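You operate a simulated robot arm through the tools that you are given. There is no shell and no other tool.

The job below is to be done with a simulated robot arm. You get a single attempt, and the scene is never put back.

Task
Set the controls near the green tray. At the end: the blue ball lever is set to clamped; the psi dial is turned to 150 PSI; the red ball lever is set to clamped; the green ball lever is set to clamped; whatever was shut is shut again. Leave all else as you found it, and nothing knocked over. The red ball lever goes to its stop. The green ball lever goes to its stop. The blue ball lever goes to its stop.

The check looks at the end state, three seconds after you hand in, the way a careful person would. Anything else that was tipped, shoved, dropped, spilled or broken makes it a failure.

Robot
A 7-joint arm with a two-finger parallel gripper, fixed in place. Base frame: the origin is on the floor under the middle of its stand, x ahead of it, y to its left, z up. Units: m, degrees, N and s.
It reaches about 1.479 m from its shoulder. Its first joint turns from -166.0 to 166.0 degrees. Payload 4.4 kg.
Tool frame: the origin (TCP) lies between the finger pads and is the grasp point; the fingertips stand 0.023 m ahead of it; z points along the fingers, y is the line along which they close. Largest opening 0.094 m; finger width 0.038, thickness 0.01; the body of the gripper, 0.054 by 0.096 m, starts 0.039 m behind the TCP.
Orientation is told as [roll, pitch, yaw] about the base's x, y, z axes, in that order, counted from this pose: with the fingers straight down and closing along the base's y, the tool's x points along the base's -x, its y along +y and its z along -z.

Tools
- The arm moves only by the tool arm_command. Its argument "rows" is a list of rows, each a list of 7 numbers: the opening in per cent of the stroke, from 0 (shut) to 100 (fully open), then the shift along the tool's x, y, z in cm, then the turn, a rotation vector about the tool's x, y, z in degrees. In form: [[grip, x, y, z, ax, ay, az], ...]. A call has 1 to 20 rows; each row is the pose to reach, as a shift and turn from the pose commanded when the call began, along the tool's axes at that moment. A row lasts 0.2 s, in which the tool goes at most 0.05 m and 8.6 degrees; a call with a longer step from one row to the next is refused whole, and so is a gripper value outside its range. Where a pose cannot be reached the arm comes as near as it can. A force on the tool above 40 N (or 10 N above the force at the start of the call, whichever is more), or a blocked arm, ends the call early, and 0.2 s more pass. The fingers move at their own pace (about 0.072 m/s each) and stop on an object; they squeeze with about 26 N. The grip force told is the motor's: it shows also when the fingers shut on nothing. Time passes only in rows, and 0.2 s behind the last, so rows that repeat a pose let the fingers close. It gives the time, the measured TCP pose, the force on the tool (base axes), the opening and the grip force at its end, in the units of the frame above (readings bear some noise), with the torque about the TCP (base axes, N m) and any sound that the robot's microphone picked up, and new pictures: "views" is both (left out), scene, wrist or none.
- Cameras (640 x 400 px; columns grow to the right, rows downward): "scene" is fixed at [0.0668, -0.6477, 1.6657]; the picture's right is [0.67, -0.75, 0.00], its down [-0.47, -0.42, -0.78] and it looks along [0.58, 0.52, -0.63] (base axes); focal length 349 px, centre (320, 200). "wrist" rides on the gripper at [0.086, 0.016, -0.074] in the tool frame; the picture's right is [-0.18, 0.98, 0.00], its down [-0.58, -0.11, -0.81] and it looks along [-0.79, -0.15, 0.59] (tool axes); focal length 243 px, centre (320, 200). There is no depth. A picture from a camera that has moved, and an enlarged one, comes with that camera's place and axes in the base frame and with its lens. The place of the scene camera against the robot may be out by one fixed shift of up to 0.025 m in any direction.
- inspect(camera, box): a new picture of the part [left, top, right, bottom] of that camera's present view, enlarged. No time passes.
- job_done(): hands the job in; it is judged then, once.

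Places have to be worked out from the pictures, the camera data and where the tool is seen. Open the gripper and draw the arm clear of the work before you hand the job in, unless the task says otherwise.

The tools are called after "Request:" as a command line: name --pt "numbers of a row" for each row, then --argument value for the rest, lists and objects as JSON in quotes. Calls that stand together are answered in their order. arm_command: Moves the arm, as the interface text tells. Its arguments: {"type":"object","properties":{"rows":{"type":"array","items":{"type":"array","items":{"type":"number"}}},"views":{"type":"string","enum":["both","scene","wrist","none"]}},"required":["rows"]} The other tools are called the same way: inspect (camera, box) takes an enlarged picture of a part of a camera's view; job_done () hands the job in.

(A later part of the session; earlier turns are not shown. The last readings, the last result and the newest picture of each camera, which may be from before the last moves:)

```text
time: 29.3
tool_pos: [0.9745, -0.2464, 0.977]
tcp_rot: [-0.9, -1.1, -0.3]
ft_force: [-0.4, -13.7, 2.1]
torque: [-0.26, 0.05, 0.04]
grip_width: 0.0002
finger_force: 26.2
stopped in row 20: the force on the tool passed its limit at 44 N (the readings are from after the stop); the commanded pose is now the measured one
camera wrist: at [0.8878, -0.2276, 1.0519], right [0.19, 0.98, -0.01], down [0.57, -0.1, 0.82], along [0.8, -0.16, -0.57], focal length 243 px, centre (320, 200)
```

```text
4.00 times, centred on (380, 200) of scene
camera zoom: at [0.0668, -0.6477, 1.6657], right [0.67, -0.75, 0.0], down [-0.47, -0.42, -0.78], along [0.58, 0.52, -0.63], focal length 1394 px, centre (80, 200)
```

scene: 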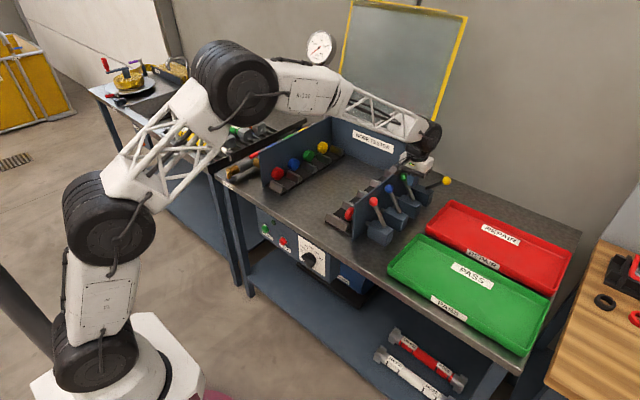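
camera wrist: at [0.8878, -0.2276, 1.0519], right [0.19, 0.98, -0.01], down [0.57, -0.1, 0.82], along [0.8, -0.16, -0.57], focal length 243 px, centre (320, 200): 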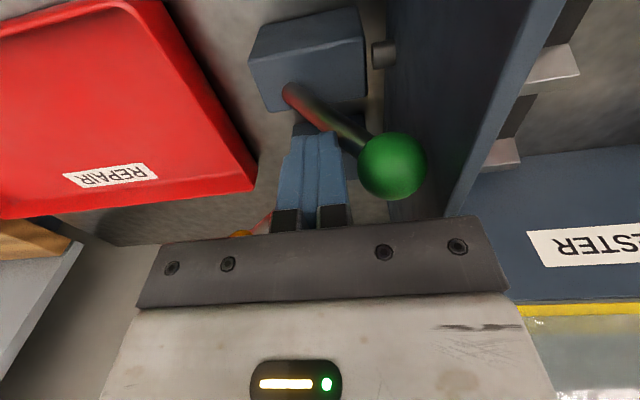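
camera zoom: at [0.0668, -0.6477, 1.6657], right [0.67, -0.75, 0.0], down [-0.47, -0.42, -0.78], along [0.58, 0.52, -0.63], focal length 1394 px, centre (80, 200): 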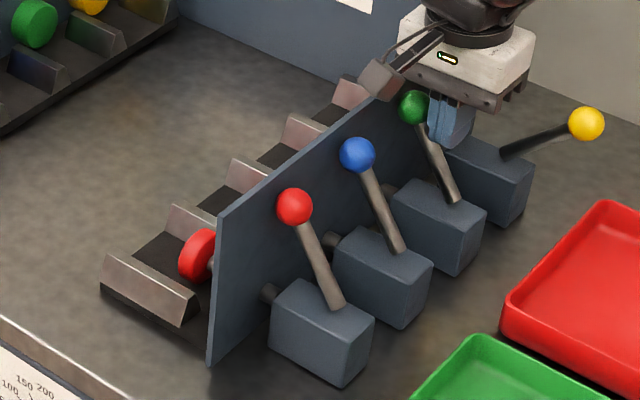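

Green reached its stop at the same place (y≈-0.246), yellow is unmoved. Now I back off, rise, and go to the front of the table near x=0.40, y=-0.10 with the gripper open, to view the dial on the front panel.

Request:
arm_command --pt "0 0 -1 0 0 0 0" --pt "0 0 -2 -4 0 0 0" --pt "0 0 -2.5 -8.5 0 0 0" --pt "0 0 -2.5 -13 0 0 0" --pt "0 3.5 -2.5 -16 0 0 0" --pt "20 8 -1 -16 0 0 0" --pt "40 12.5 0.5 -16 0 0 0" --pt "60 17 2 -16 0 0 0" --pt "80 21.5 3.5 -16 0 0 0" --pt "100 26 5 -16 0 0 0" --pt "100 30.5 6.5 -16 0 0 0" --pt "100 35 8 -16 0 0 0" --pt "100 39.5 9.5 -16 0 0 0" --pt "100 44 11 -16 0 0 0" --pt "100 48.5 12.5 -16 0 0 0" --pt "100 53 14 -16 0 0 0" --pt "100 57.5 14.6 -15 0 0 0" --pt "100 57.5 14.6 -12 0 0 0" --pt "100 57.5 14.6 -9 0 0 0" --pt "100 57.5 14.6 -7 0 0 0" --views "both"

Request:
inspect --camera "scene" --box '[310, 130, 470, 250]'

Request:
inspect --camera "wrist" --box '[240, 60, 420, 240]'

```text
time: 33.5
tool_pos: [0.4003, -0.0944, 1.0352]
tcp_rot: [-0.7, -1.0, -0.4]
ft_force: [-0.2, -0.7, 0.7]
torque: [-0.03, 0.0, 0.01]
grip_width: 0.094
finger_force: 0.1
camera wrist: at [0.3135, -0.0764, 1.1089], right [0.19, 0.98, -0.01], down [0.57, -0.1, 0.82], along [0.8, -0.16, -0.58], focal length 243 px, centre (320, 200)
```

scene: 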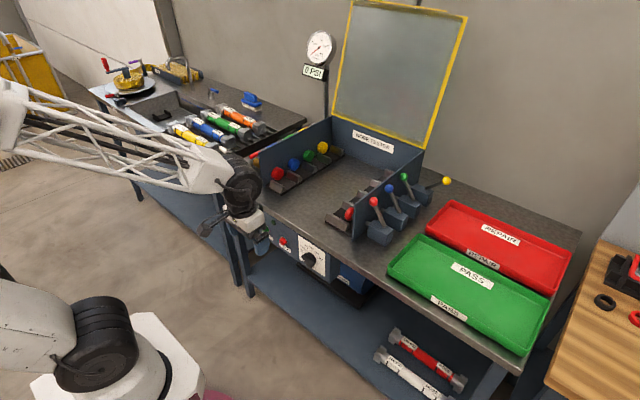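
wrist: 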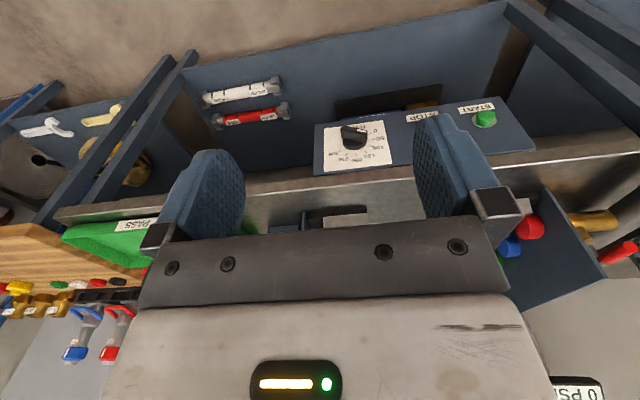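

```text
3.33 times, centred on (390, 190) of scene
camera zoom: at [0.0668, -0.6477, 1.6657], right [0.67, -0.75, 0.0], down [-0.47, -0.42, -0.78], along [0.58, 0.52, -0.63], focal length 1162 px, centre (87, 233)
```

zoom: 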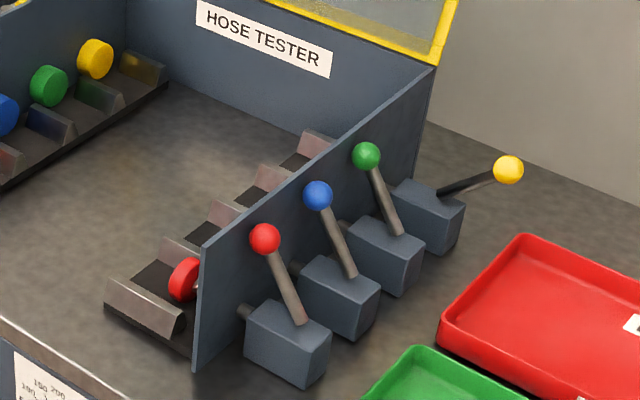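

```text
2.22 times, centred on (330, 150) of wrist
camera zoom: at [0.3135, -0.0764, 1.1089], right [0.19, 0.98, -0.01], down [0.57, -0.1, 0.82], along [0.8, -0.16, -0.58], focal length 539 px, centre (298, 311)
```

zoom: 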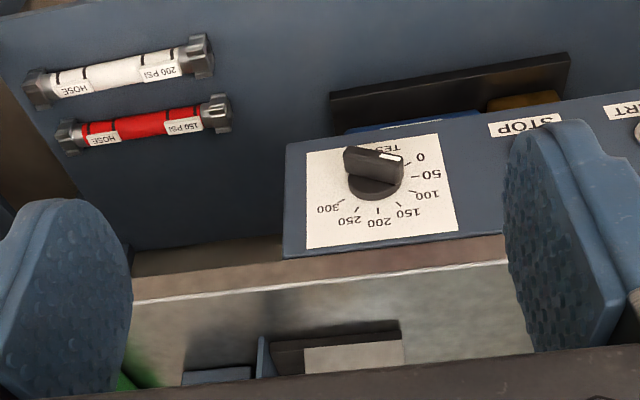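

All three levers are seen clamped and yellow is untouched. The dial (centre about y=-0.075, z=0.725 on a vertical panel at x≈0.655) points at 0, with labels each 30°; 150 is 90° clockwise. I now tilt the tool to point forward (+x), in steps, at a safe place in front of the table.

Request:
arm_command --pt "100 0 0 0 0 -7.5 0" --pt "100 0 0 0 0 -15 0" --pt "100 0 0 0 0 -22.5 0" --pt "100 0 0 0 0 -30 0" --pt "100 0 0 0 0 -37.5 0" --pt "100 0 0 0 0 -45 0" --pt "100 0 0 0 0 -52.5 0" --pt "100 0 0 0 0 -60 0" --pt "100 0 0 0 0 -60 0" --pt "100 0 0 0 0 -60 0" --views "both"

```text
time: 35.7
tool_pos: [0.4, -0.0935, 1.0355]
tcp_rot: [-1.6, -61.0, 1.0]
ft_force: [-0.3, -1.0, -0.2]
torque: [-0.02, 0.0, -0.01]
grip_width: 0.0941
finger_force: 0.0
camera wrist: at [0.2937, -0.0773, 0.9965], right [0.1, 0.98, 0.15], down [-0.42, -0.09, 0.9], along [0.9, -0.15, 0.41], focal length 243 px, centre (320, 200)
```

scene: 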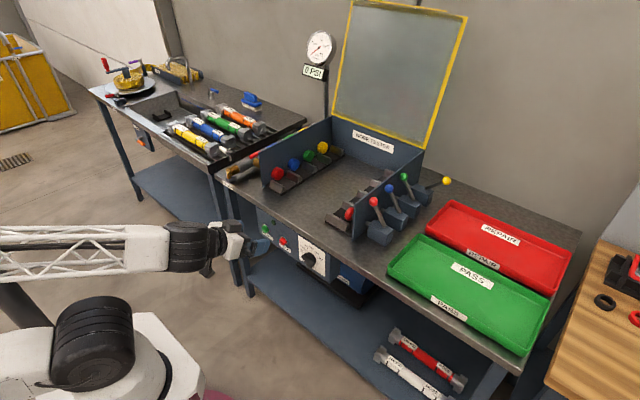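
wrist: 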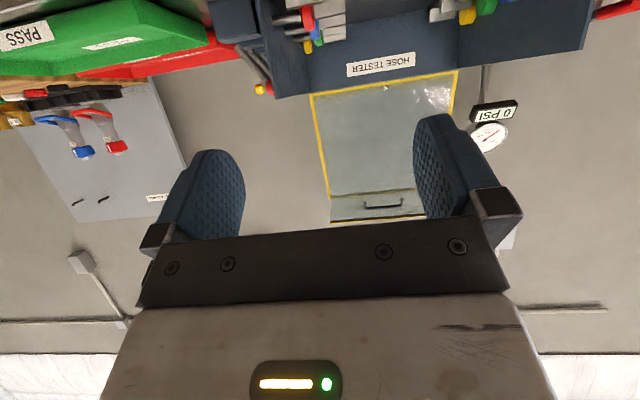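

The pose is reached cleanly. I pitch the last 29° so the fingers point straight at +x.

Request:
arm_command --pt "100 0 0.5 0 0 -7.5 0" --pt "100 0 1 0 0 -15 0" --pt "100 0 1.5 0 0 -22 0" --pt "100 0 1.9 0 0 -29 0" --pt "100 0 1.9 0 0 -29 0" --pt "100 0 1.9 0 0 -29 0" --views "both"

```text
time: 37.1
tool_pos: [0.3999, -0.0739, 1.0358]
tcp_rot: [-93.9, -89.2, 93.5]
ft_force: [-0.1, -0.1, -1.3]
torque: [0.01, 0.0, -0.03]
grip_width: 0.094
finger_force: 0.1
camera wrist: at [0.3264, -0.0593, 0.9496], right [0.01, 0.99, 0.17], down [-0.81, -0.1, 0.58], along [0.59, -0.14, 0.79], focal length 243 px, centre (320, 200)
```

scene: 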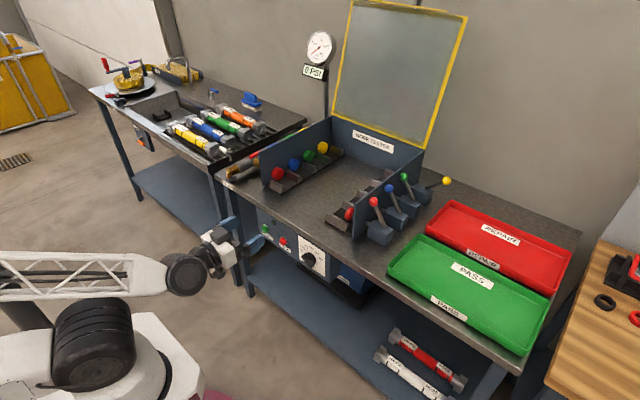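
wrist: 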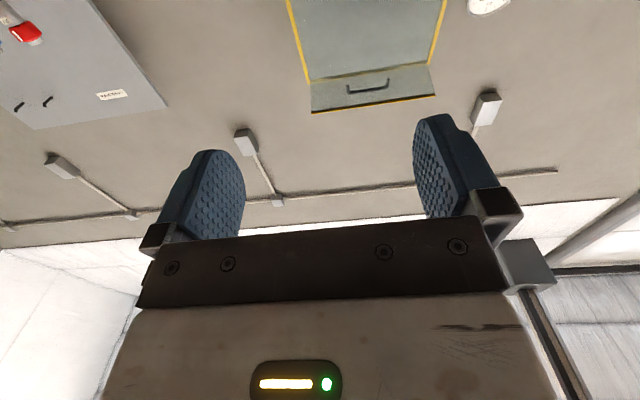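

The tool now points straight ahead. Before lowering, I move forward to x≈0.57 (still in front of the table edge at ~0.635) to get the forearm away from the base, and look at the arm's shape.

Request:
arm_command --pt "100 0 0 4 0 0 0" --pt "100 0 0 8 0 0 0" --pt "100 0 0 12 0 0 0" --pt "100 0 0 15 0 0 0" --pt "100 0 0 17 0 0 0" --pt "100 0 0 17 0 0 0" --views "both"

```text
time: 38.5
tool_pos: [0.5696, -0.0755, 1.0359]
tcp_rot: [-92.8, -89.3, 92.3]
ft_force: [-0.1, 0.1, 0.0]
torque: [0.04, 0.0, 0.0]
grip_width: 0.0941
finger_force: 0.0
camera wrist: at [0.4964, -0.0601, 0.9498], right [0.01, 0.99, 0.17], down [-0.81, -0.1, 0.58], along [0.59, -0.14, 0.79], focal length 243 px, centre (320, 200)
```

scene: 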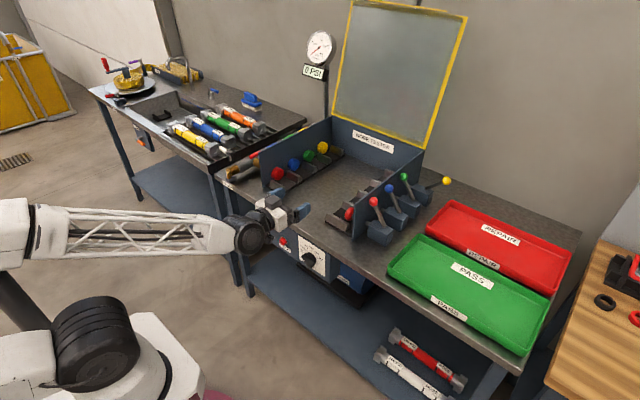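
wrist: 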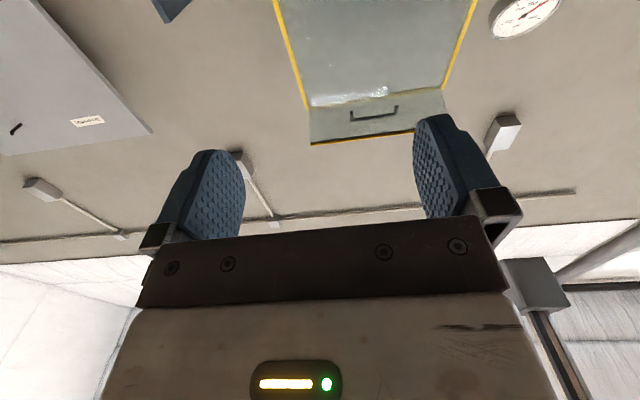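

There is clearance now. I lower 10 cm straight down in front of the table edge and check the arm.

Request:
arm_command --pt "100 2.5 0 0 0 0 0" --pt "100 5 0 0 0 0 0" --pt "100 7.5 0 0 0 0 0" --pt "100 10 0 0 0 0 0" --pt "100 10 0 0 0 0 0" --views "both"

```text
time: 39.7
tool_pos: [0.5692, -0.0767, 0.9355]
tcp_rot: [-90.0, -89.3, 89.7]
ft_force: [0.0, -0.1, 0.1]
torque: [0.02, 0.0, 0.01]
grip_width: 0.094
finger_force: 0.0
camera wrist: at [0.4962, -0.0617, 0.8496], right [0.01, 0.99, 0.17], down [-0.81, -0.1, 0.58], along [0.59, -0.14, 0.79], focal length 243 px, centre (320, 200)
```

scene: 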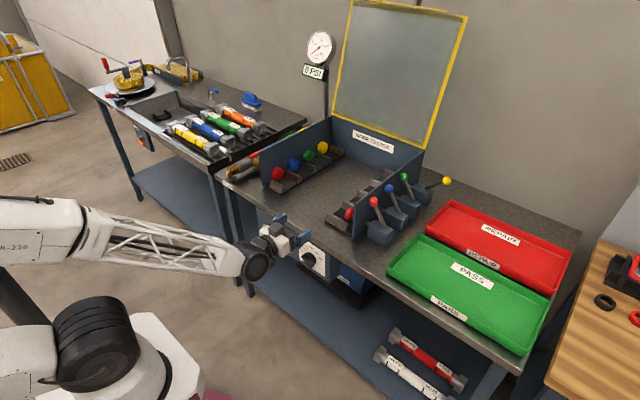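
wrist: 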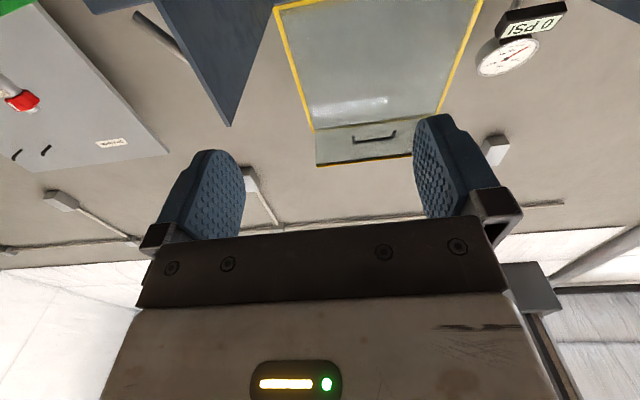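

The elbow rises as the wrist lowers, so the way down is clear. Here in free space I turn the tool about its axis by +150° in steps, to test that the wrist has the range needed (start +60°, end +150°) for the dial.

Request:
arm_command --pt "100 0 0 0 0 0 8" --pt "100 0 0 0 0 0 16" --pt "100 0 0 0 0 0 24" --pt "100 0 0 0 0 0 32" --pt "100 0 0 0 0 0 40" --pt "100 0 0 0 0 0 48" --pt "100 0 0 0 0 0 56" --pt "100 0 0 0 0 0 64" --pt "100 0 0 0 0 0 72" --pt "100 0 0 0 0 0 80" --pt "100 0 0 0 0 0 88" --pt "100 0 0 0 0 0 96" --pt "100 0 0 0 0 0 104" --pt "100 0 0 0 0 0 112" --pt "100 0 0 0 0 0 120" --pt "100 0 0 0 0 0 128" --pt "100 0 0 0 0 0 136" --pt "100 0 0 0 0 0 144" --pt "100 0 0 0 0 0 150" --pt "100 0 0 0 0 0 150" --views "both"

```text
time: 43.9
tool_pos: [0.5699, -0.0775, 0.9361]
tcp_rot: [90.0, 59.3, -90.2]
ft_force: [0.3, -0.4, 0.1]
torque: [0.02, 0.03, -0.03]
grip_width: 0.0939
finger_force: 0.1
camera wrist: at [0.4961, -0.0466, 1.0191], right [-0.01, -0.94, 0.34], down [-0.81, -0.2, -0.56], along [0.59, -0.28, -0.76], focal length 243 px, centre (320, 200)
```

scene: 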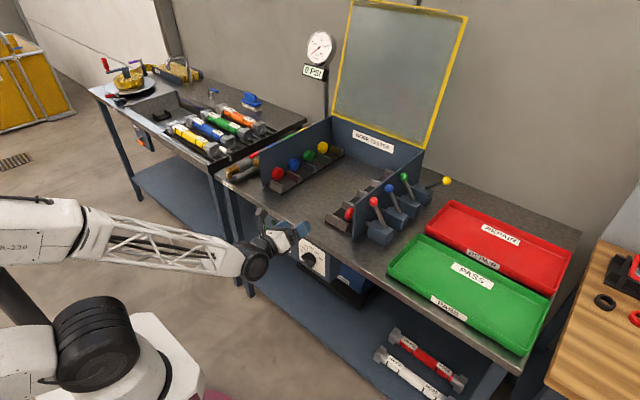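
wrist: 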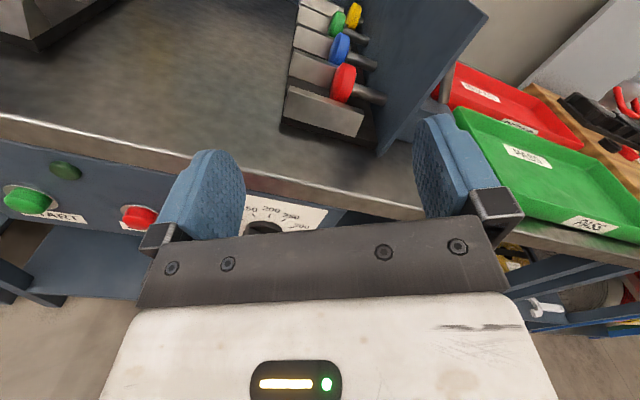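

The wrist has the range (+150° reached), and from here the red, blue and green discs are seen extended with yellow retracted. I draw back and down a bit in this orientation to get a clear, nearer view of the dial.

Request:
arm_command --pt "100 -1.2 -0.7 -2.5 0 0 0" --pt "100 -2.4 -1.4 -5 0 0 0" --pt "100 -3.6 -2.1 -7.5 0 0 0" --pt "100 -4.8 -2.8 -10 0 0 0" --pt "100 -5.7 -3.3 -12 0 0 0" --pt "100 -5.7 -3.3 -12 0 0 0" --views "both"

Request:
inspect --camera "wrist" --box '[230, 80, 430, 240]'

```text
time: 45.3
tool_pos: [0.4496, -0.0776, 0.8708]
tcp_rot: [90.0, 59.2, -90.3]
ft_force: [-0.2, -1.0, 1.0]
torque: [0.03, -0.02, 0.04]
grip_width: 0.094
finger_force: 0.1
camera wrist: at [0.3765, -0.0462, 0.9531], right [-0.01, -0.94, 0.34], down [-0.81, -0.2, -0.56], along [0.59, -0.28, -0.76], focal length 243 px, centre (320, 200)
```

scene: 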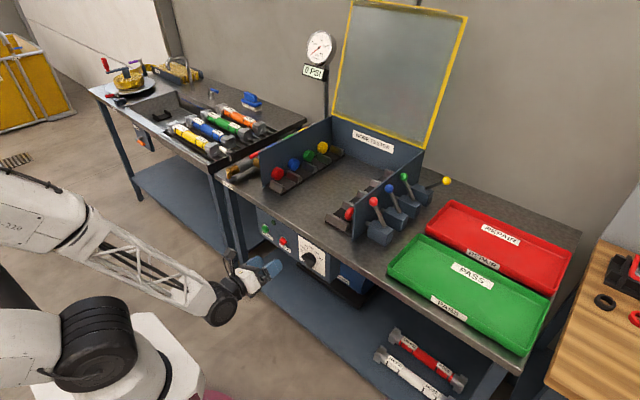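
wrist: 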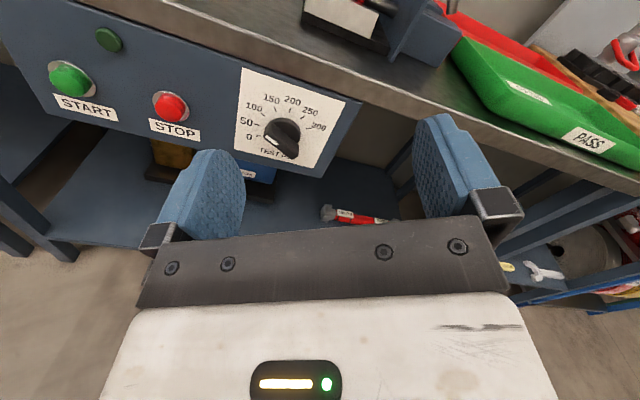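

```text
2.50 times, centred on (330, 160) of wrist
camera zoom: at [0.3765, -0.0462, 0.9531], right [-0.01, -0.94, 0.34], down [-0.81, -0.2, -0.56], along [0.59, -0.28, -0.76], focal length 606 px, centre (295, 300)
```

zoom: 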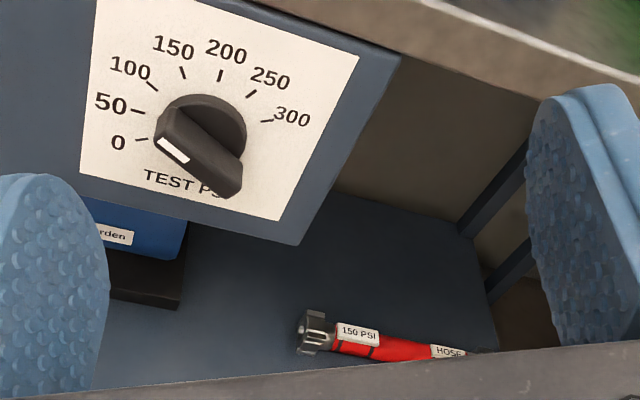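

The dial is clearly seen. I enlarge further to read the knob's shape and where its white mark points.

Request:
inspect --camera "wrist" --box '[240, 70, 350, 170]'

Request:
inspect --camera "scene" --box '[270, 220, 350, 290]'

```text
4.00 times, centred on (295, 120) of wrist
camera zoom: at [0.3765, -0.0462, 0.9531], right [-0.01, -0.94, 0.34], down [-0.81, -0.2, -0.56], along [0.59, -0.28, -0.76], focal length 970 px, centre (420, 520)
```

zoom: 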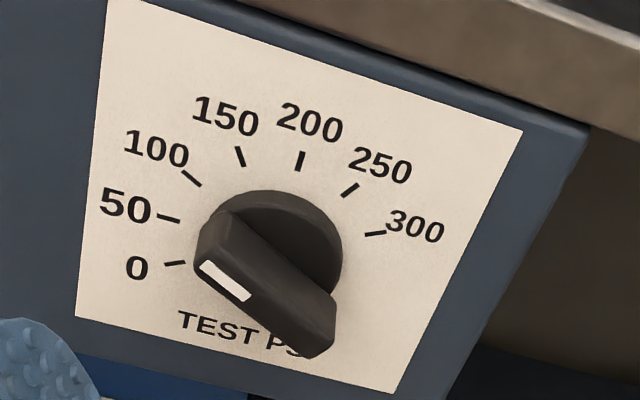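

```text
5.71 times, centred on (310, 255) of scene
camera zoom: at [0.0668, -0.6477, 1.6657], right [0.67, -0.75, 0.0], down [-0.47, -0.42, -0.78], along [0.58, 0.52, -0.63], focal length 1992 px, centre (377, -114)
```

zoom: 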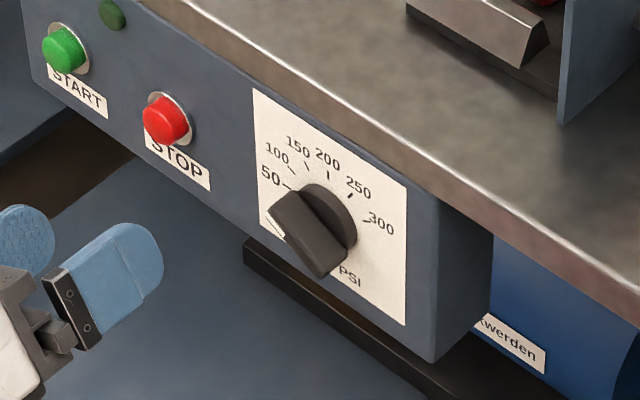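

I enlarge the knob still more to tell the bar's faces and direction apart.

Request:
inspect --camera "wrist" --box '[280, 110, 330, 165]'

Request:
inspect --camera "scene" --box '[295, 238, 325, 262]'

```text
7.27 times, centred on (305, 138) of wrist
camera zoom: at [0.3765, -0.0462, 0.9531], right [-0.01, -0.94, 0.34], down [-0.81, -0.2, -0.56], along [0.59, -0.28, -0.76], focal length 1764 px, centre (429, 654)
```

zoom: 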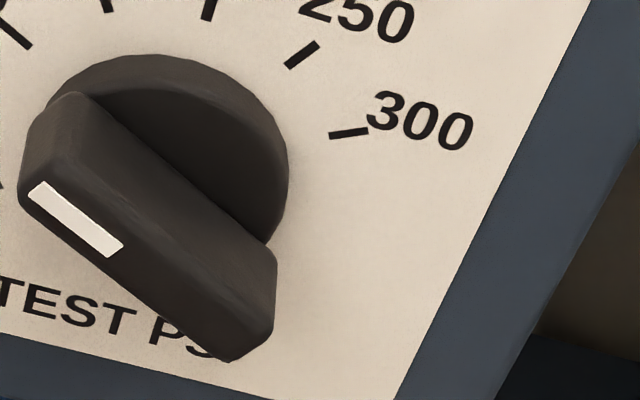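

```text
16.00 times, centred on (310, 250) of scene
camera zoom: at [0.0668, -0.6477, 1.6657], right [0.67, -0.75, 0.0], down [-0.47, -0.42, -0.78], along [0.58, 0.52, -0.63], focal length 5578 px, centre (480, -600)
```

zoom: 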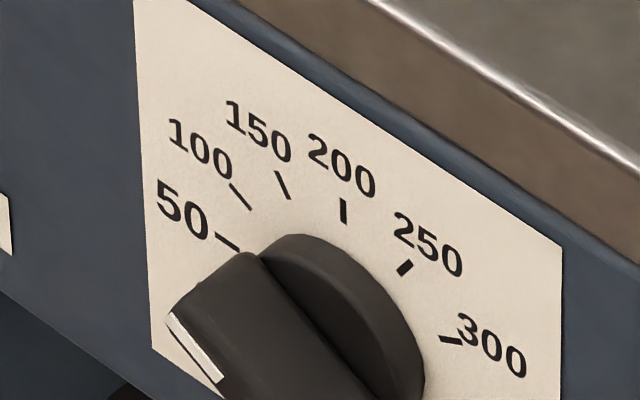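

The white mark lies along a line at -60° from up, once parallax is allowed for (knob front at x≈0.62): the dial now stands at 100, and 150 is 30° clockwise of it. I turn the tool back 29° so the fingers close across the bar, and move to a spot about 10 cm in front of the knob, (0.52,-0.074,0.731).

Request:
arm_command --pt "100 -2.4 -1.5 0.5 0 0 -5.8" --pt "100 -4.8 -3.0 1.0 0 0 -11.7" --pt "100 -7.2 -4.5 2.0 0 0 -17.5" --pt "100 -9.6 -6.0 4.0 0 0 -23.4" --pt "100 -11.85 -7.46 6.0 0 0 -29.2" --pt "100 -11.85 -7.46 7.0 0 0 -29.2" --pt "100 -11.85 -7.46 7.0 0 0 -29.2" --views "both"

Request:
inspect --camera "wrist" --box '[250, 30, 400, 150]'

```text
time: 46.9
tool_pos: [0.5177, -0.089, 0.73]
tcp_rot: [89.9, 30.0, -89.9]
ft_force: [-0.3, -0.1, -0.3]
torque: [0.0, 0.03, 0.03]
grip_width: 0.094
finger_force: 0.1
out of reach, approached as far as the arm can: row 4, 5, 6, 7
camera wrist: at [0.4427, -0.0219, 0.7881], right [0.0, -0.65, 0.76], down [-0.81, -0.45, -0.39], along [0.59, -0.61, -0.53], focal length 243 px, centre (320, 200)
```

scene: 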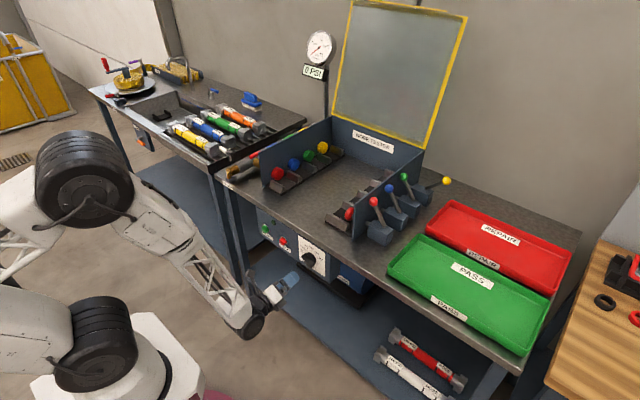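
wrist: 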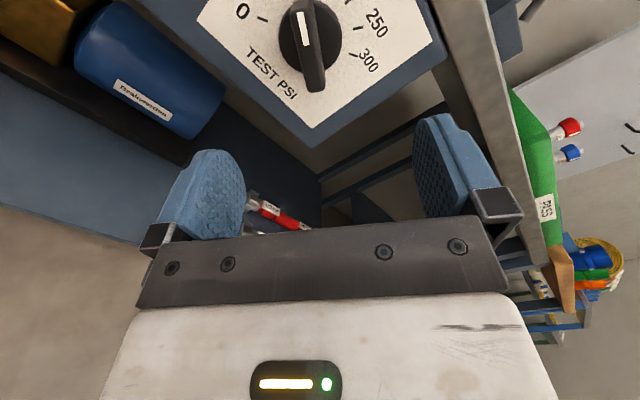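

```text
3.33 times, centred on (325, 90) of wrist
camera zoom: at [0.4427, -0.0219, 0.7881], right [0.0, -0.65, 0.76], down [-0.81, -0.45, -0.39], along [0.59, -0.61, -0.53], focal length 809 px, centre (303, 567)
```

zoom: 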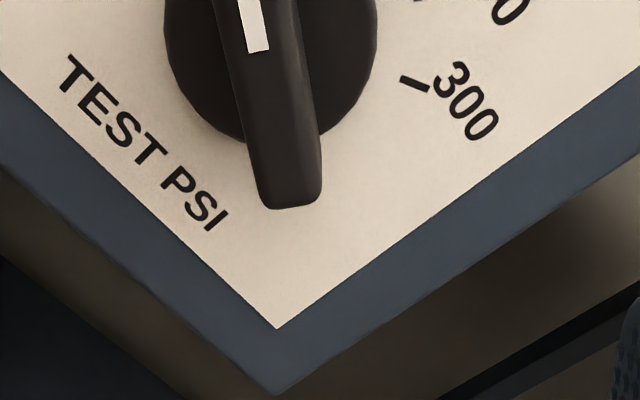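

The fingers now close squarely across the bar, but this spot is too folded for the arm: it ended at y=-0.089 instead of -0.074. Farther forward should be reachable, so I move 4 cm ahead and check the measured pose.

Request:
arm_command --pt "100 0 0 2 0 0 0" --pt "100 0 0 4 0 0 0" --pt "100 0 0 4 0 0 0" --pt "100 0 0 4 0 0 0" --views "both"

```text
time: 47.9
tool_pos: [0.5542, -0.0973, 0.7316]
tcp_rot: [90.0, 30.1, -89.8]
ft_force: [-0.6, 0.1, -0.4]
torque: [-0.05, 0.01, -0.01]
grip_width: 0.0938
finger_force: 0.0
out of reach, approached as far as the arm can: row 1, 2, 3, 4
camera wrist: at [0.4806, -0.0312, 0.789], right [0.0, -0.65, 0.76], down [-0.81, -0.45, -0.39], along [0.59, -0.61, -0.53], focal length 243 px, centre (320, 200)
```

scene: 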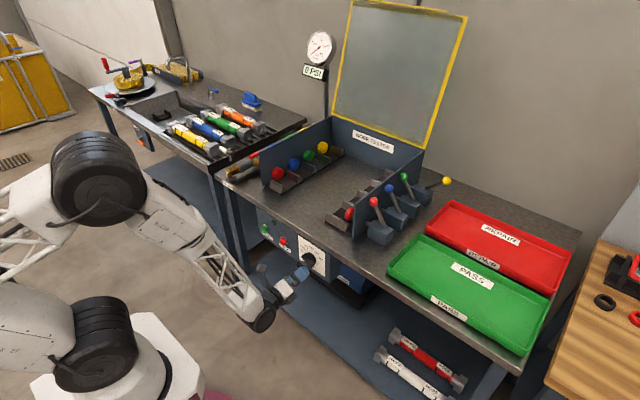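
wrist: 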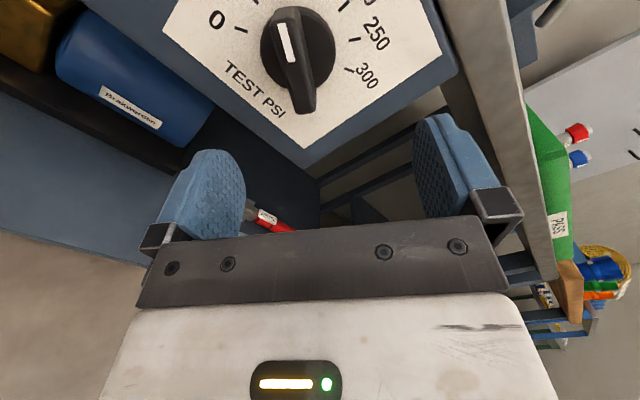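

Orientation is exact but the arm is near its fold limit, with y now -0.097. I step further forward while correcting y by +2.3 cm, and check again; the knob stays well between the open fingers.

Request:
arm_command --pt "100 1.0 -0.6 1.3 0 0 0" --pt "100 2.0 -1.15 2.6 0 0 0" --pt "100 2.0 -1.15 2.6 0 0 0" --pt "100 2.0 -1.15 2.6 0 0 0" --views "both"

```text
time: 48.9
tool_pos: [0.5586, -0.1005, 0.7297]
tcp_rot: [90.0, 30.2, -90.0]
ft_force: [-0.1, 0.1, -0.5]
torque: [0.03, -0.02, 0.03]
grip_width: 0.094
finger_force: 0.0
out of reach, approached as far as the arm can: row 1, 2, 3, 4
camera wrist: at [0.4844, -0.0337, 0.7876], right [0.0, -0.65, 0.76], down [-0.81, -0.45, -0.39], along [0.59, -0.61, -0.53], focal length 243 px, centre (320, 200)
```

scene: 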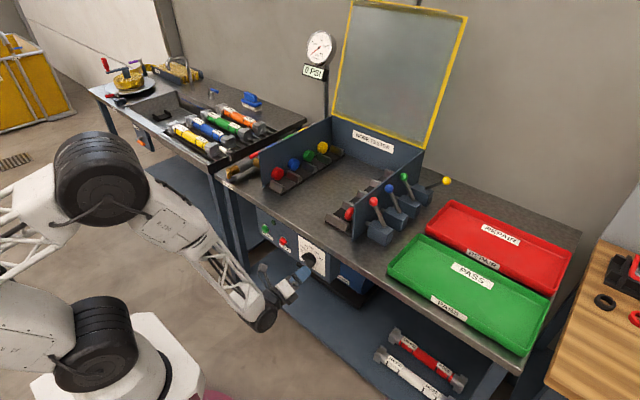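
wrist: 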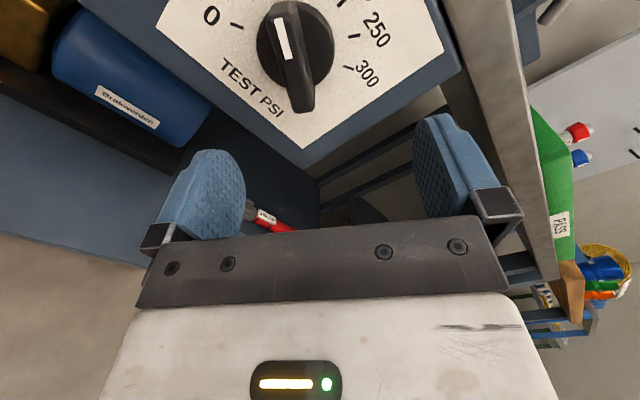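

The arm barely moved: it is stuck at a joint limit in this wrist roll. The bar can also be gripped with the tool rolled the other way round (180° apart, nearer the wrist's natural roll), so I go up to z≈0.91 in front of the table and roll back 120° first.

Request:
arm_command --pt "100 1.8 2.9 0 0 0 0" --pt "100 3.6 5.8 0 0 0 0" --pt "100 5.4 8.7 0 0 0 -8" --pt "100 7.2 11.6 0 0 0 -16" --pt "100 9.0 13.5 0 0 0 -24" --pt "100 11.2 14.3 0 0 0 -32" --pt "100 11.2 14.3 0 0 0 -40" --pt "100 11.2 14.3 0 0 0 -48" --pt "100 11.2 14.3 0 0 0 -56" --pt "100 11.2 14.3 0 0 0 -64" --pt "100 11.2 14.3 0 0 0 -72" --pt "100 11.2 14.3 0 0 0 -80" --pt "100 11.2 14.3 0 0 0 -88" --pt "100 11.2 14.3 0 0 0 -96" --pt "100 11.2 14.3 0 0 0 -104" --pt "100 11.2 14.3 0 0 0 -112" --pt "100 11.2 14.3 0 0 0 -120" --pt "100 11.2 14.3 0 0 0 -120" --pt "100 11.2 14.3 0 0 0 -120" --views "both"

```text
time: 52.9
tool_pos: [0.5564, -0.0757, 0.9103]
tcp_rot: [29.3, -89.9, -29.2]
ft_force: [1.0, -0.9, -0.4]
torque: [-0.01, 0.01, 0.01]
grip_width: 0.094
finger_force: 0.0
camera wrist: at [0.4827, -0.0599, 0.8239], right [0.0, 0.98, 0.18], down [-0.81, -0.11, 0.58], along [0.59, -0.15, 0.79], focal length 243 px, centre (320, 200)
```

scene: 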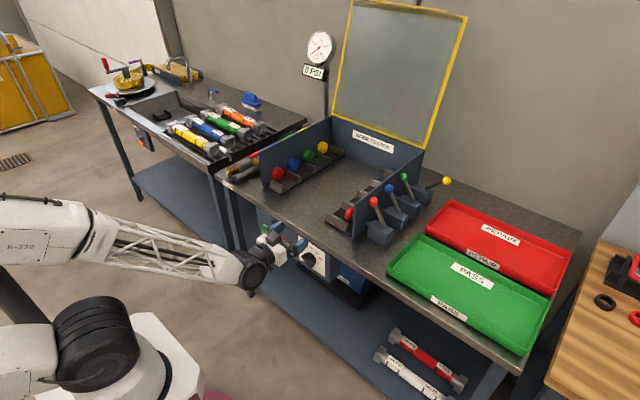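
wrist: 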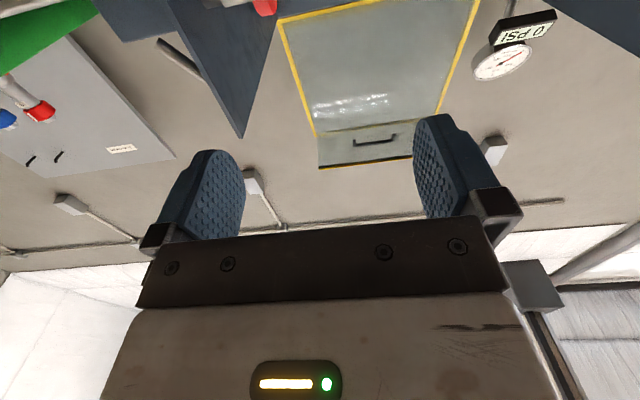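

The pose came out exactly as commanded. Now I lower straight down in this natural roll to see whether z≈0.73 is reachable.

Request:
arm_command --pt "100 3 0 0 0 0 0" --pt "100 6 0 0 0 0 0" --pt "100 9 0 0 0 0 0" --pt "100 12 0 0 0 0 0" --pt "100 15 0 0 0 0 0" --pt "100 17.9 0 0 0 0 0" --pt "100 17.9 0 0 0 0 0" --pt "100 17.9 0 0 0 0 0" --views "both"

```text
time: 54.7
tool_pos: [0.5564, -0.0946, 0.7448]
tcp_rot: [82.8, -87.3, -82.4]
ft_force: [-0.8, 0.5, -0.1]
torque: [0.01, 0.01, -0.01]
grip_width: 0.0939
finger_force: 0.0
out of reach, approached as far as the arm can: row 1, 2, 3, 4, 5, 6, 7, 8
camera wrist: at [0.4826, -0.0756, 0.6603], right [0.0, 0.97, 0.23], down [-0.8, -0.14, 0.58], along [0.6, -0.18, 0.78], focal length 243 px, centre (320, 200)
```

scene: 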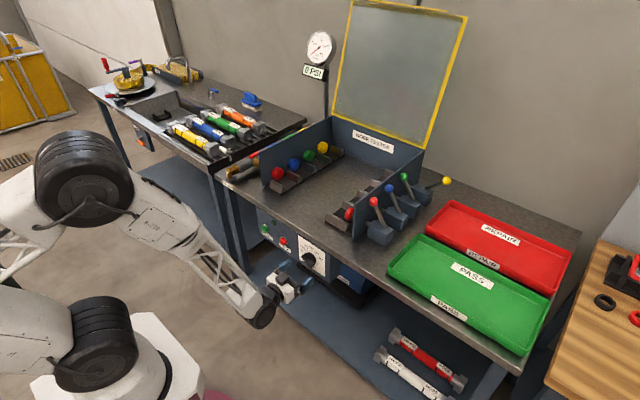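
wrist: 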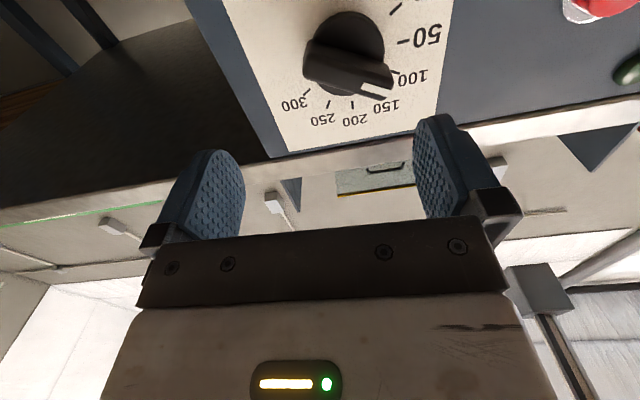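

The low height with a level tool is beyond the arm whatever the roll, so it is a limit of the bend at low z. I'll approach with the tool tilted about 25° downward instead, so the wrist stays higher. First I go back up to z≈0.87, x≈0.50 and roll to -60°.

Request:
arm_command --pt "100 -3 0.5 -1 0 0 0" --pt "100 -6 1 -2.5 0 0 0" --pt "100 -9 1.5 -4 0 0 0" --pt "100 -12 2 -5.5 0 0 0" --pt "100 -12.5 2 -5.5 0 0 -7.5" --pt "100 -12.5 2 -5.5 0 0 -15" --pt "100 -12.5 2 -5.5 0 0 -22.5" --pt "100 -12.5 2 -5.5 0 0 -30" --pt "100 -12.5 2 -5.5 0 0 -37.5" --pt "100 -12.5 2 -5.5 0 0 -45" --pt "100 -12.5 2 -5.5 0 0 -52.5" --pt "100 -12.5 2 -5.5 0 0 -60" --pt "100 -12.5 2 -5.5 0 0 -60" --pt "100 -12.5 2 -5.5 0 0 -60" --views "scene"

```text
time: 57.7
tool_pos: [0.5058, -0.1748, 1.0309]
tcp_rot: [-78.1, -35.9, 87.5]
ft_force: [0.3, 0.5, -0.2]
torque: [-0.03, 0.01, 0.0]
grip_width: 0.0941
finger_force: 0.0
out of reach, approached as far as the arm can: row 1, 5, 6, 7, 8, 9, 10, 11, 12, 13, 14
```

scene: 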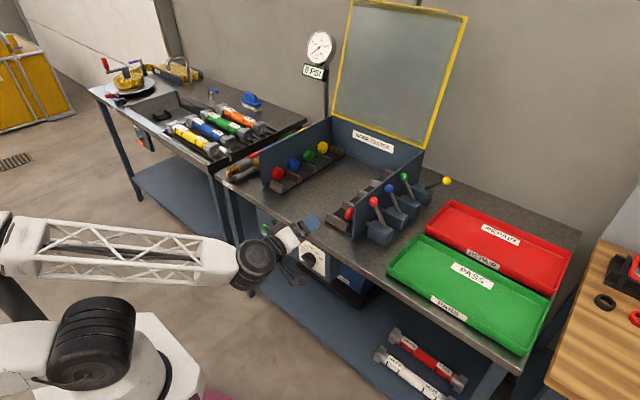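

The roll to -60° was not reachable and the arm wandered to a free spot (0.506,-0.175,1.031), clear of everything. New plan: grip the bar by its two ends (closing along the bar), with the tool tilted ~40° down and slightly from the right, which keeps the wrist high and the roll near natural. I turn to that orientation here in free space first.

Request:
arm_command --pt "100 0.1 0.5 -0.1 -2.0 2.1 7.4" --pt "100 0.2 1.1 -0.3 -4.0 4.2 14.8" --pt "100 0.3 1.6 -0.4 -6.1 6.4 22.3" --pt "100 0.4 2.2 -0.5 -8.1 8.5 29.7" --pt "100 0.5 2.7 -0.7 -10.1 10.6 37.1" --pt "100 0.6 3.2 -0.8 -12.1 12.7 44.5" --pt "100 0.7 3.8 -0.95 -14.1 14.8 51.9" --pt "100 0.8 4.3 -1.1 -16.1 16.9 59.3" --pt "100 0.9 4.9 -1.2 -18.2 19.1 66.8" --pt "100 1.0 5.4 -1.4 -20.2 21.2 74.2" --pt "100 1.07 5.95 -1.5 -22.2 23.3 81.6" --pt "100 1.07 5.95 -1.5 -22.2 23.3 81.6" --pt "100 1.07 5.95 -1.5 -22.2 23.3 81.6" --views "both"

```text
time: 60.5
tool_pos: [0.4795, -0.1507, 0.9798]
tcp_rot: [42.0, -41.4, -30.8]
ft_force: [0.5, 0.4, 1.0]
torque: [-0.01, 0.0, -0.01]
grip_width: 0.0942
finger_force: 0.1
camera wrist: at [0.3676, -0.1291, 0.9731], right [0.12, 0.78, 0.62], down [-0.24, -0.58, 0.78], along [0.96, -0.24, 0.12], focal length 243 px, centre (320, 200)
```

scene: 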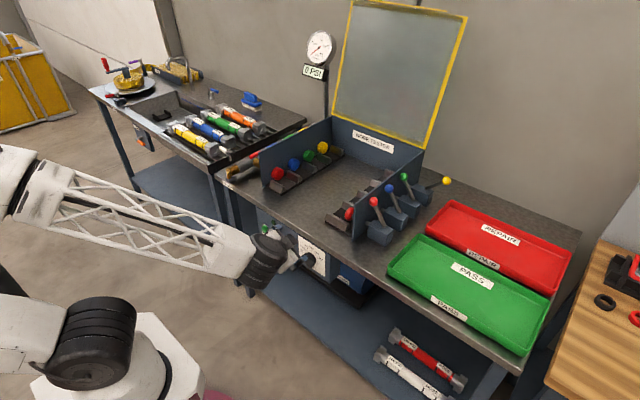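
wrist: 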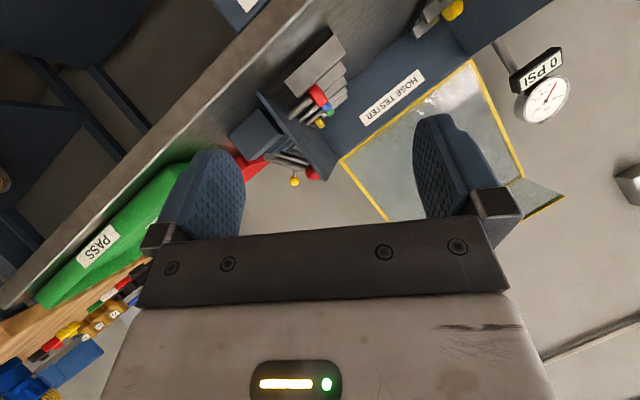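

This orientation is reached exactly. Now I move to the pre-grasp spot 8 cm back along the tool axis from the knob, (0.551,-0.100,0.776).

Request:
arm_command --pt "100 1.56 -0.83 2.64 0 0 0" --pt "100 3.1 -1.66 5.28 0 0 0" --pt "100 4.67 -2.5 7.92 0 0 0" --pt "100 6.23 -3.33 10.56 0 0 0" --pt "100 7.8 -4.16 13.2 0 0 0" --pt "100 9.3 -5.0 15.84 0 0 0" --pt "100 10.9 -5.82 18.48 0 0 0" --pt "100 10.9 -5.82 18.48 0 0 0" --views "both"

Request:
inspect --camera "wrist" --box '[230, 40, 430, 220]'

```text
time: 62.3
tool_pos: [0.5505, -0.1001, 0.775]
tcp_rot: [42.0, -41.4, -30.7]
ft_force: [0.1, -0.3, 0.1]
torque: [0.03, 0.01, 0.02]
grip_width: 0.0939
finger_force: 0.0
camera wrist: at [0.4392, -0.0775, 0.7685], right [0.12, 0.78, 0.62], down [-0.24, -0.58, 0.78], along [0.96, -0.24, 0.12], focal length 243 px, centre (320, 200)
```

scene: 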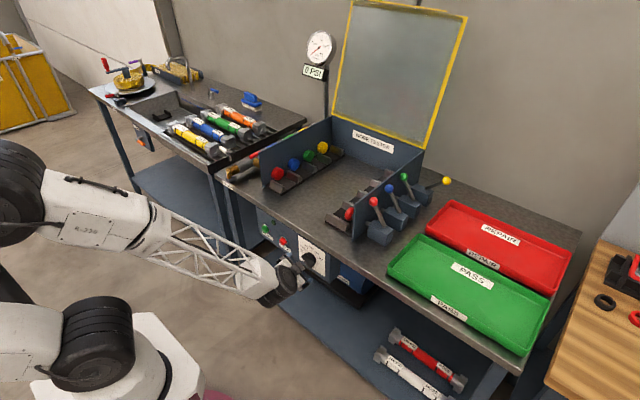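
wrist: 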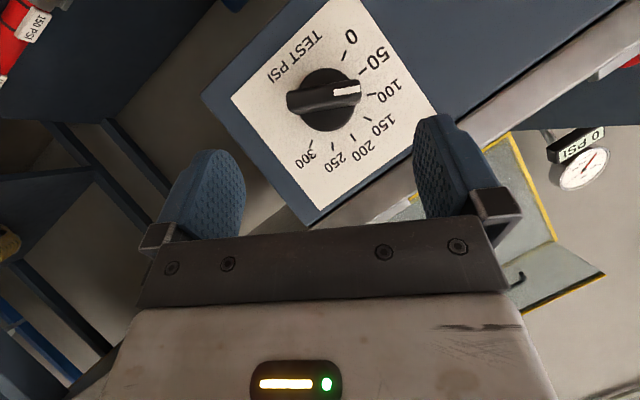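

```text
2.22 times, centred on (330, 130) of wrist
camera zoom: at [0.4392, -0.0775, 0.7685], right [0.12, 0.78, 0.62], down [-0.24, -0.58, 0.78], along [0.96, -0.24, 0.12], focal length 539 px, centre (298, 356)
```

zoom: 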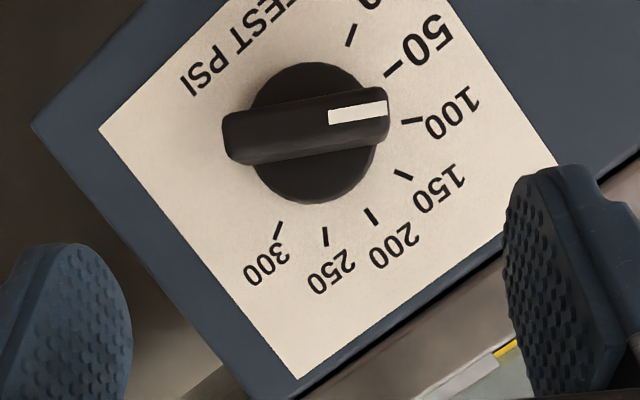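

Now I have a clean, nearly straight view: bar exactly at -60°, i.e. on 100, centre about (y=-0.0745, z=0.7335), bar half-length ~26 mm, front at x≈0.62. Before gripping I test that the end orientation (30° further about x) is reachable, 5 cm short of the knob.

Request:
arm_command --pt "100 1.56 0.07 1.93 0 0 0" --pt "100 3.12 0.14 3.86 0 0 0" --pt "100 3.12 0.14 3.86 -4.82 0 5.75" --pt "100 3.12 0.14 3.86 -9.64 0 11.5" --pt "100 3.12 0.14 3.86 -14.46 0 17.24" --pt "100 3.12 0.14 3.86 -19.28 0 22.98" --pt "100 3.12 0.14 3.86 -19.28 0 22.98" --views "both"

```text
time: 63.9
tool_pos: [0.5586, -0.0767, 0.7356]
tcp_rot: [69.7, -22.3, -45.9]
ft_force: [0.0, 0.0, 0.3]
torque: [0.01, 0.01, 0.03]
grip_width: 0.0939
finger_force: 0.0
camera wrist: at [0.448, -0.0513, 0.7405], right [0.12, 0.37, 0.92], down [-0.24, -0.89, 0.38], along [0.96, -0.27, -0.02], focal length 243 px, centre (320, 200)
```

scene: 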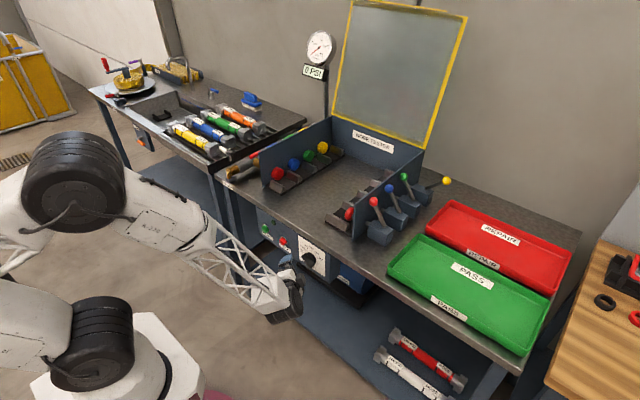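
wrist: 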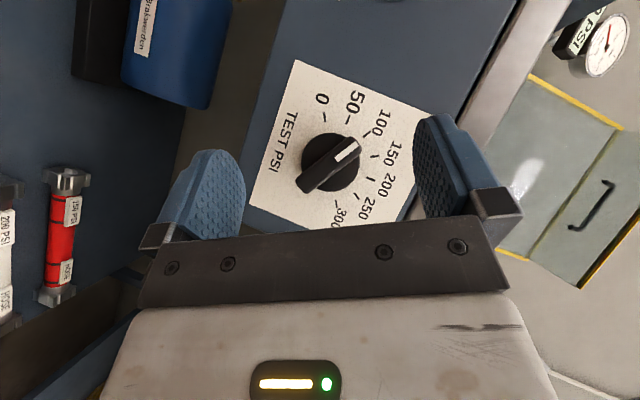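

Reachable without complaint. I turn back the 30° and then advance straight in x to the grasp spot (0.612,-0.0745,0.7335) with the fingers wide open around the bar's ends.

Request:
arm_command --pt "100 0 0 0 4.82 0 -5.75" --pt "100 0 0 0 9.64 0 -11.5" --pt "100 0 0 0 14.46 0 -17.24" --pt "100 0 0 0 19.28 0 -22.98" --pt "100 0 0 0 19.28 0 -22.98" --pt "100 -0.64 0 0.77 19.28 0 -22.98" --pt "100 -1.29 0 1.53 19.28 0 -22.98" --pt "100 -1.93 0 2.3 19.28 0 -22.98" --pt "100 -2.57 0 3.06 19.28 0 -22.98" --pt "100 -2.57 0 3.06 19.28 0 -22.98" --views "both"

Request:
inspect --camera "wrist" --box '[210, 60, 450, 240]'

Request:
inspect --camera "scene" --box '[260, 210, 360, 300]'

```text
time: 66.1
tool_pos: [0.6002, -0.0753, 0.7339]
tcp_rot: [42.0, -41.4, -30.8]
ft_force: [-0.1, 0.3, -0.8]
torque: [0.01, 0.03, 0.0]
grip_width: 0.094
finger_force: 0.0
camera wrist: at [0.4882, -0.0518, 0.7273], right [0.12, 0.78, 0.62], down [-0.24, -0.58, 0.78], along [0.96, -0.24, 0.12], focal length 243 px, centre (320, 200)
```

scene: 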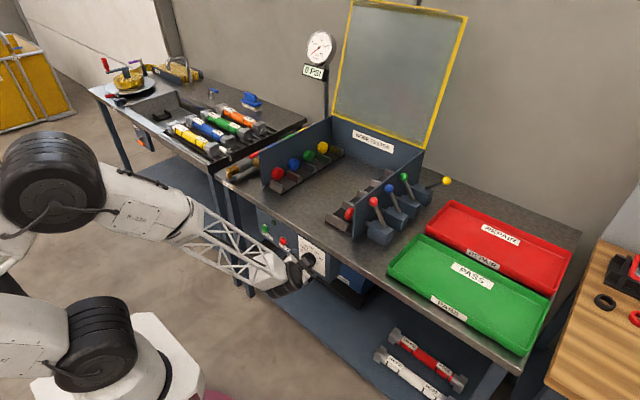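
wrist: 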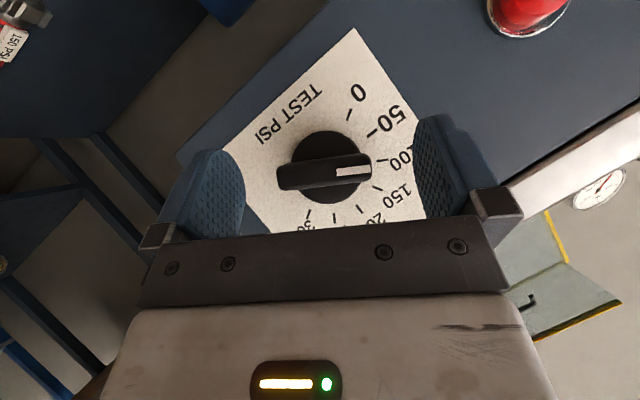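

```text
2.22 times, centred on (330, 150) of wrist
camera zoom: at [0.4882, -0.0518, 0.7273], right [0.12, 0.78, 0.62], down [-0.24, -0.58, 0.78], along [0.96, -0.24, 0.12], focal length 539 px, centre (298, 311)
```

zoom: 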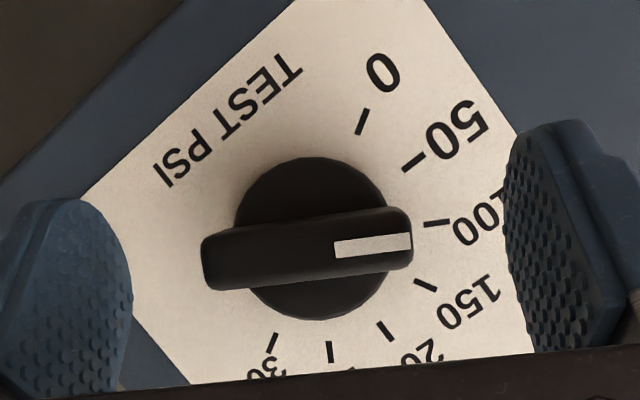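

```text
4.44 times, centred on (310, 255) of scene
camera zoom: at [0.0668, -0.6477, 1.6657], right [0.67, -0.75, 0.0], down [-0.47, -0.42, -0.78], along [0.58, 0.52, -0.63], focal length 1550 px, centre (364, -44)
```

zoom: 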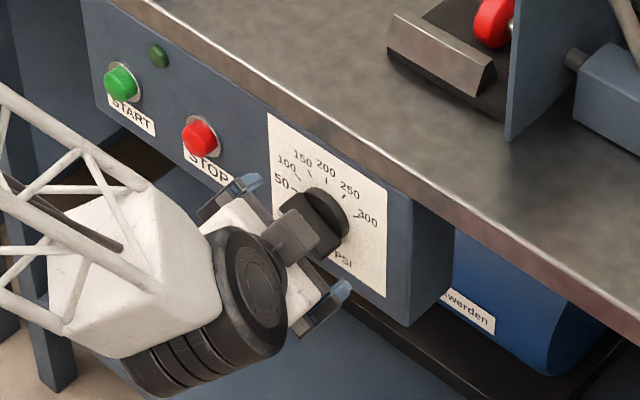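

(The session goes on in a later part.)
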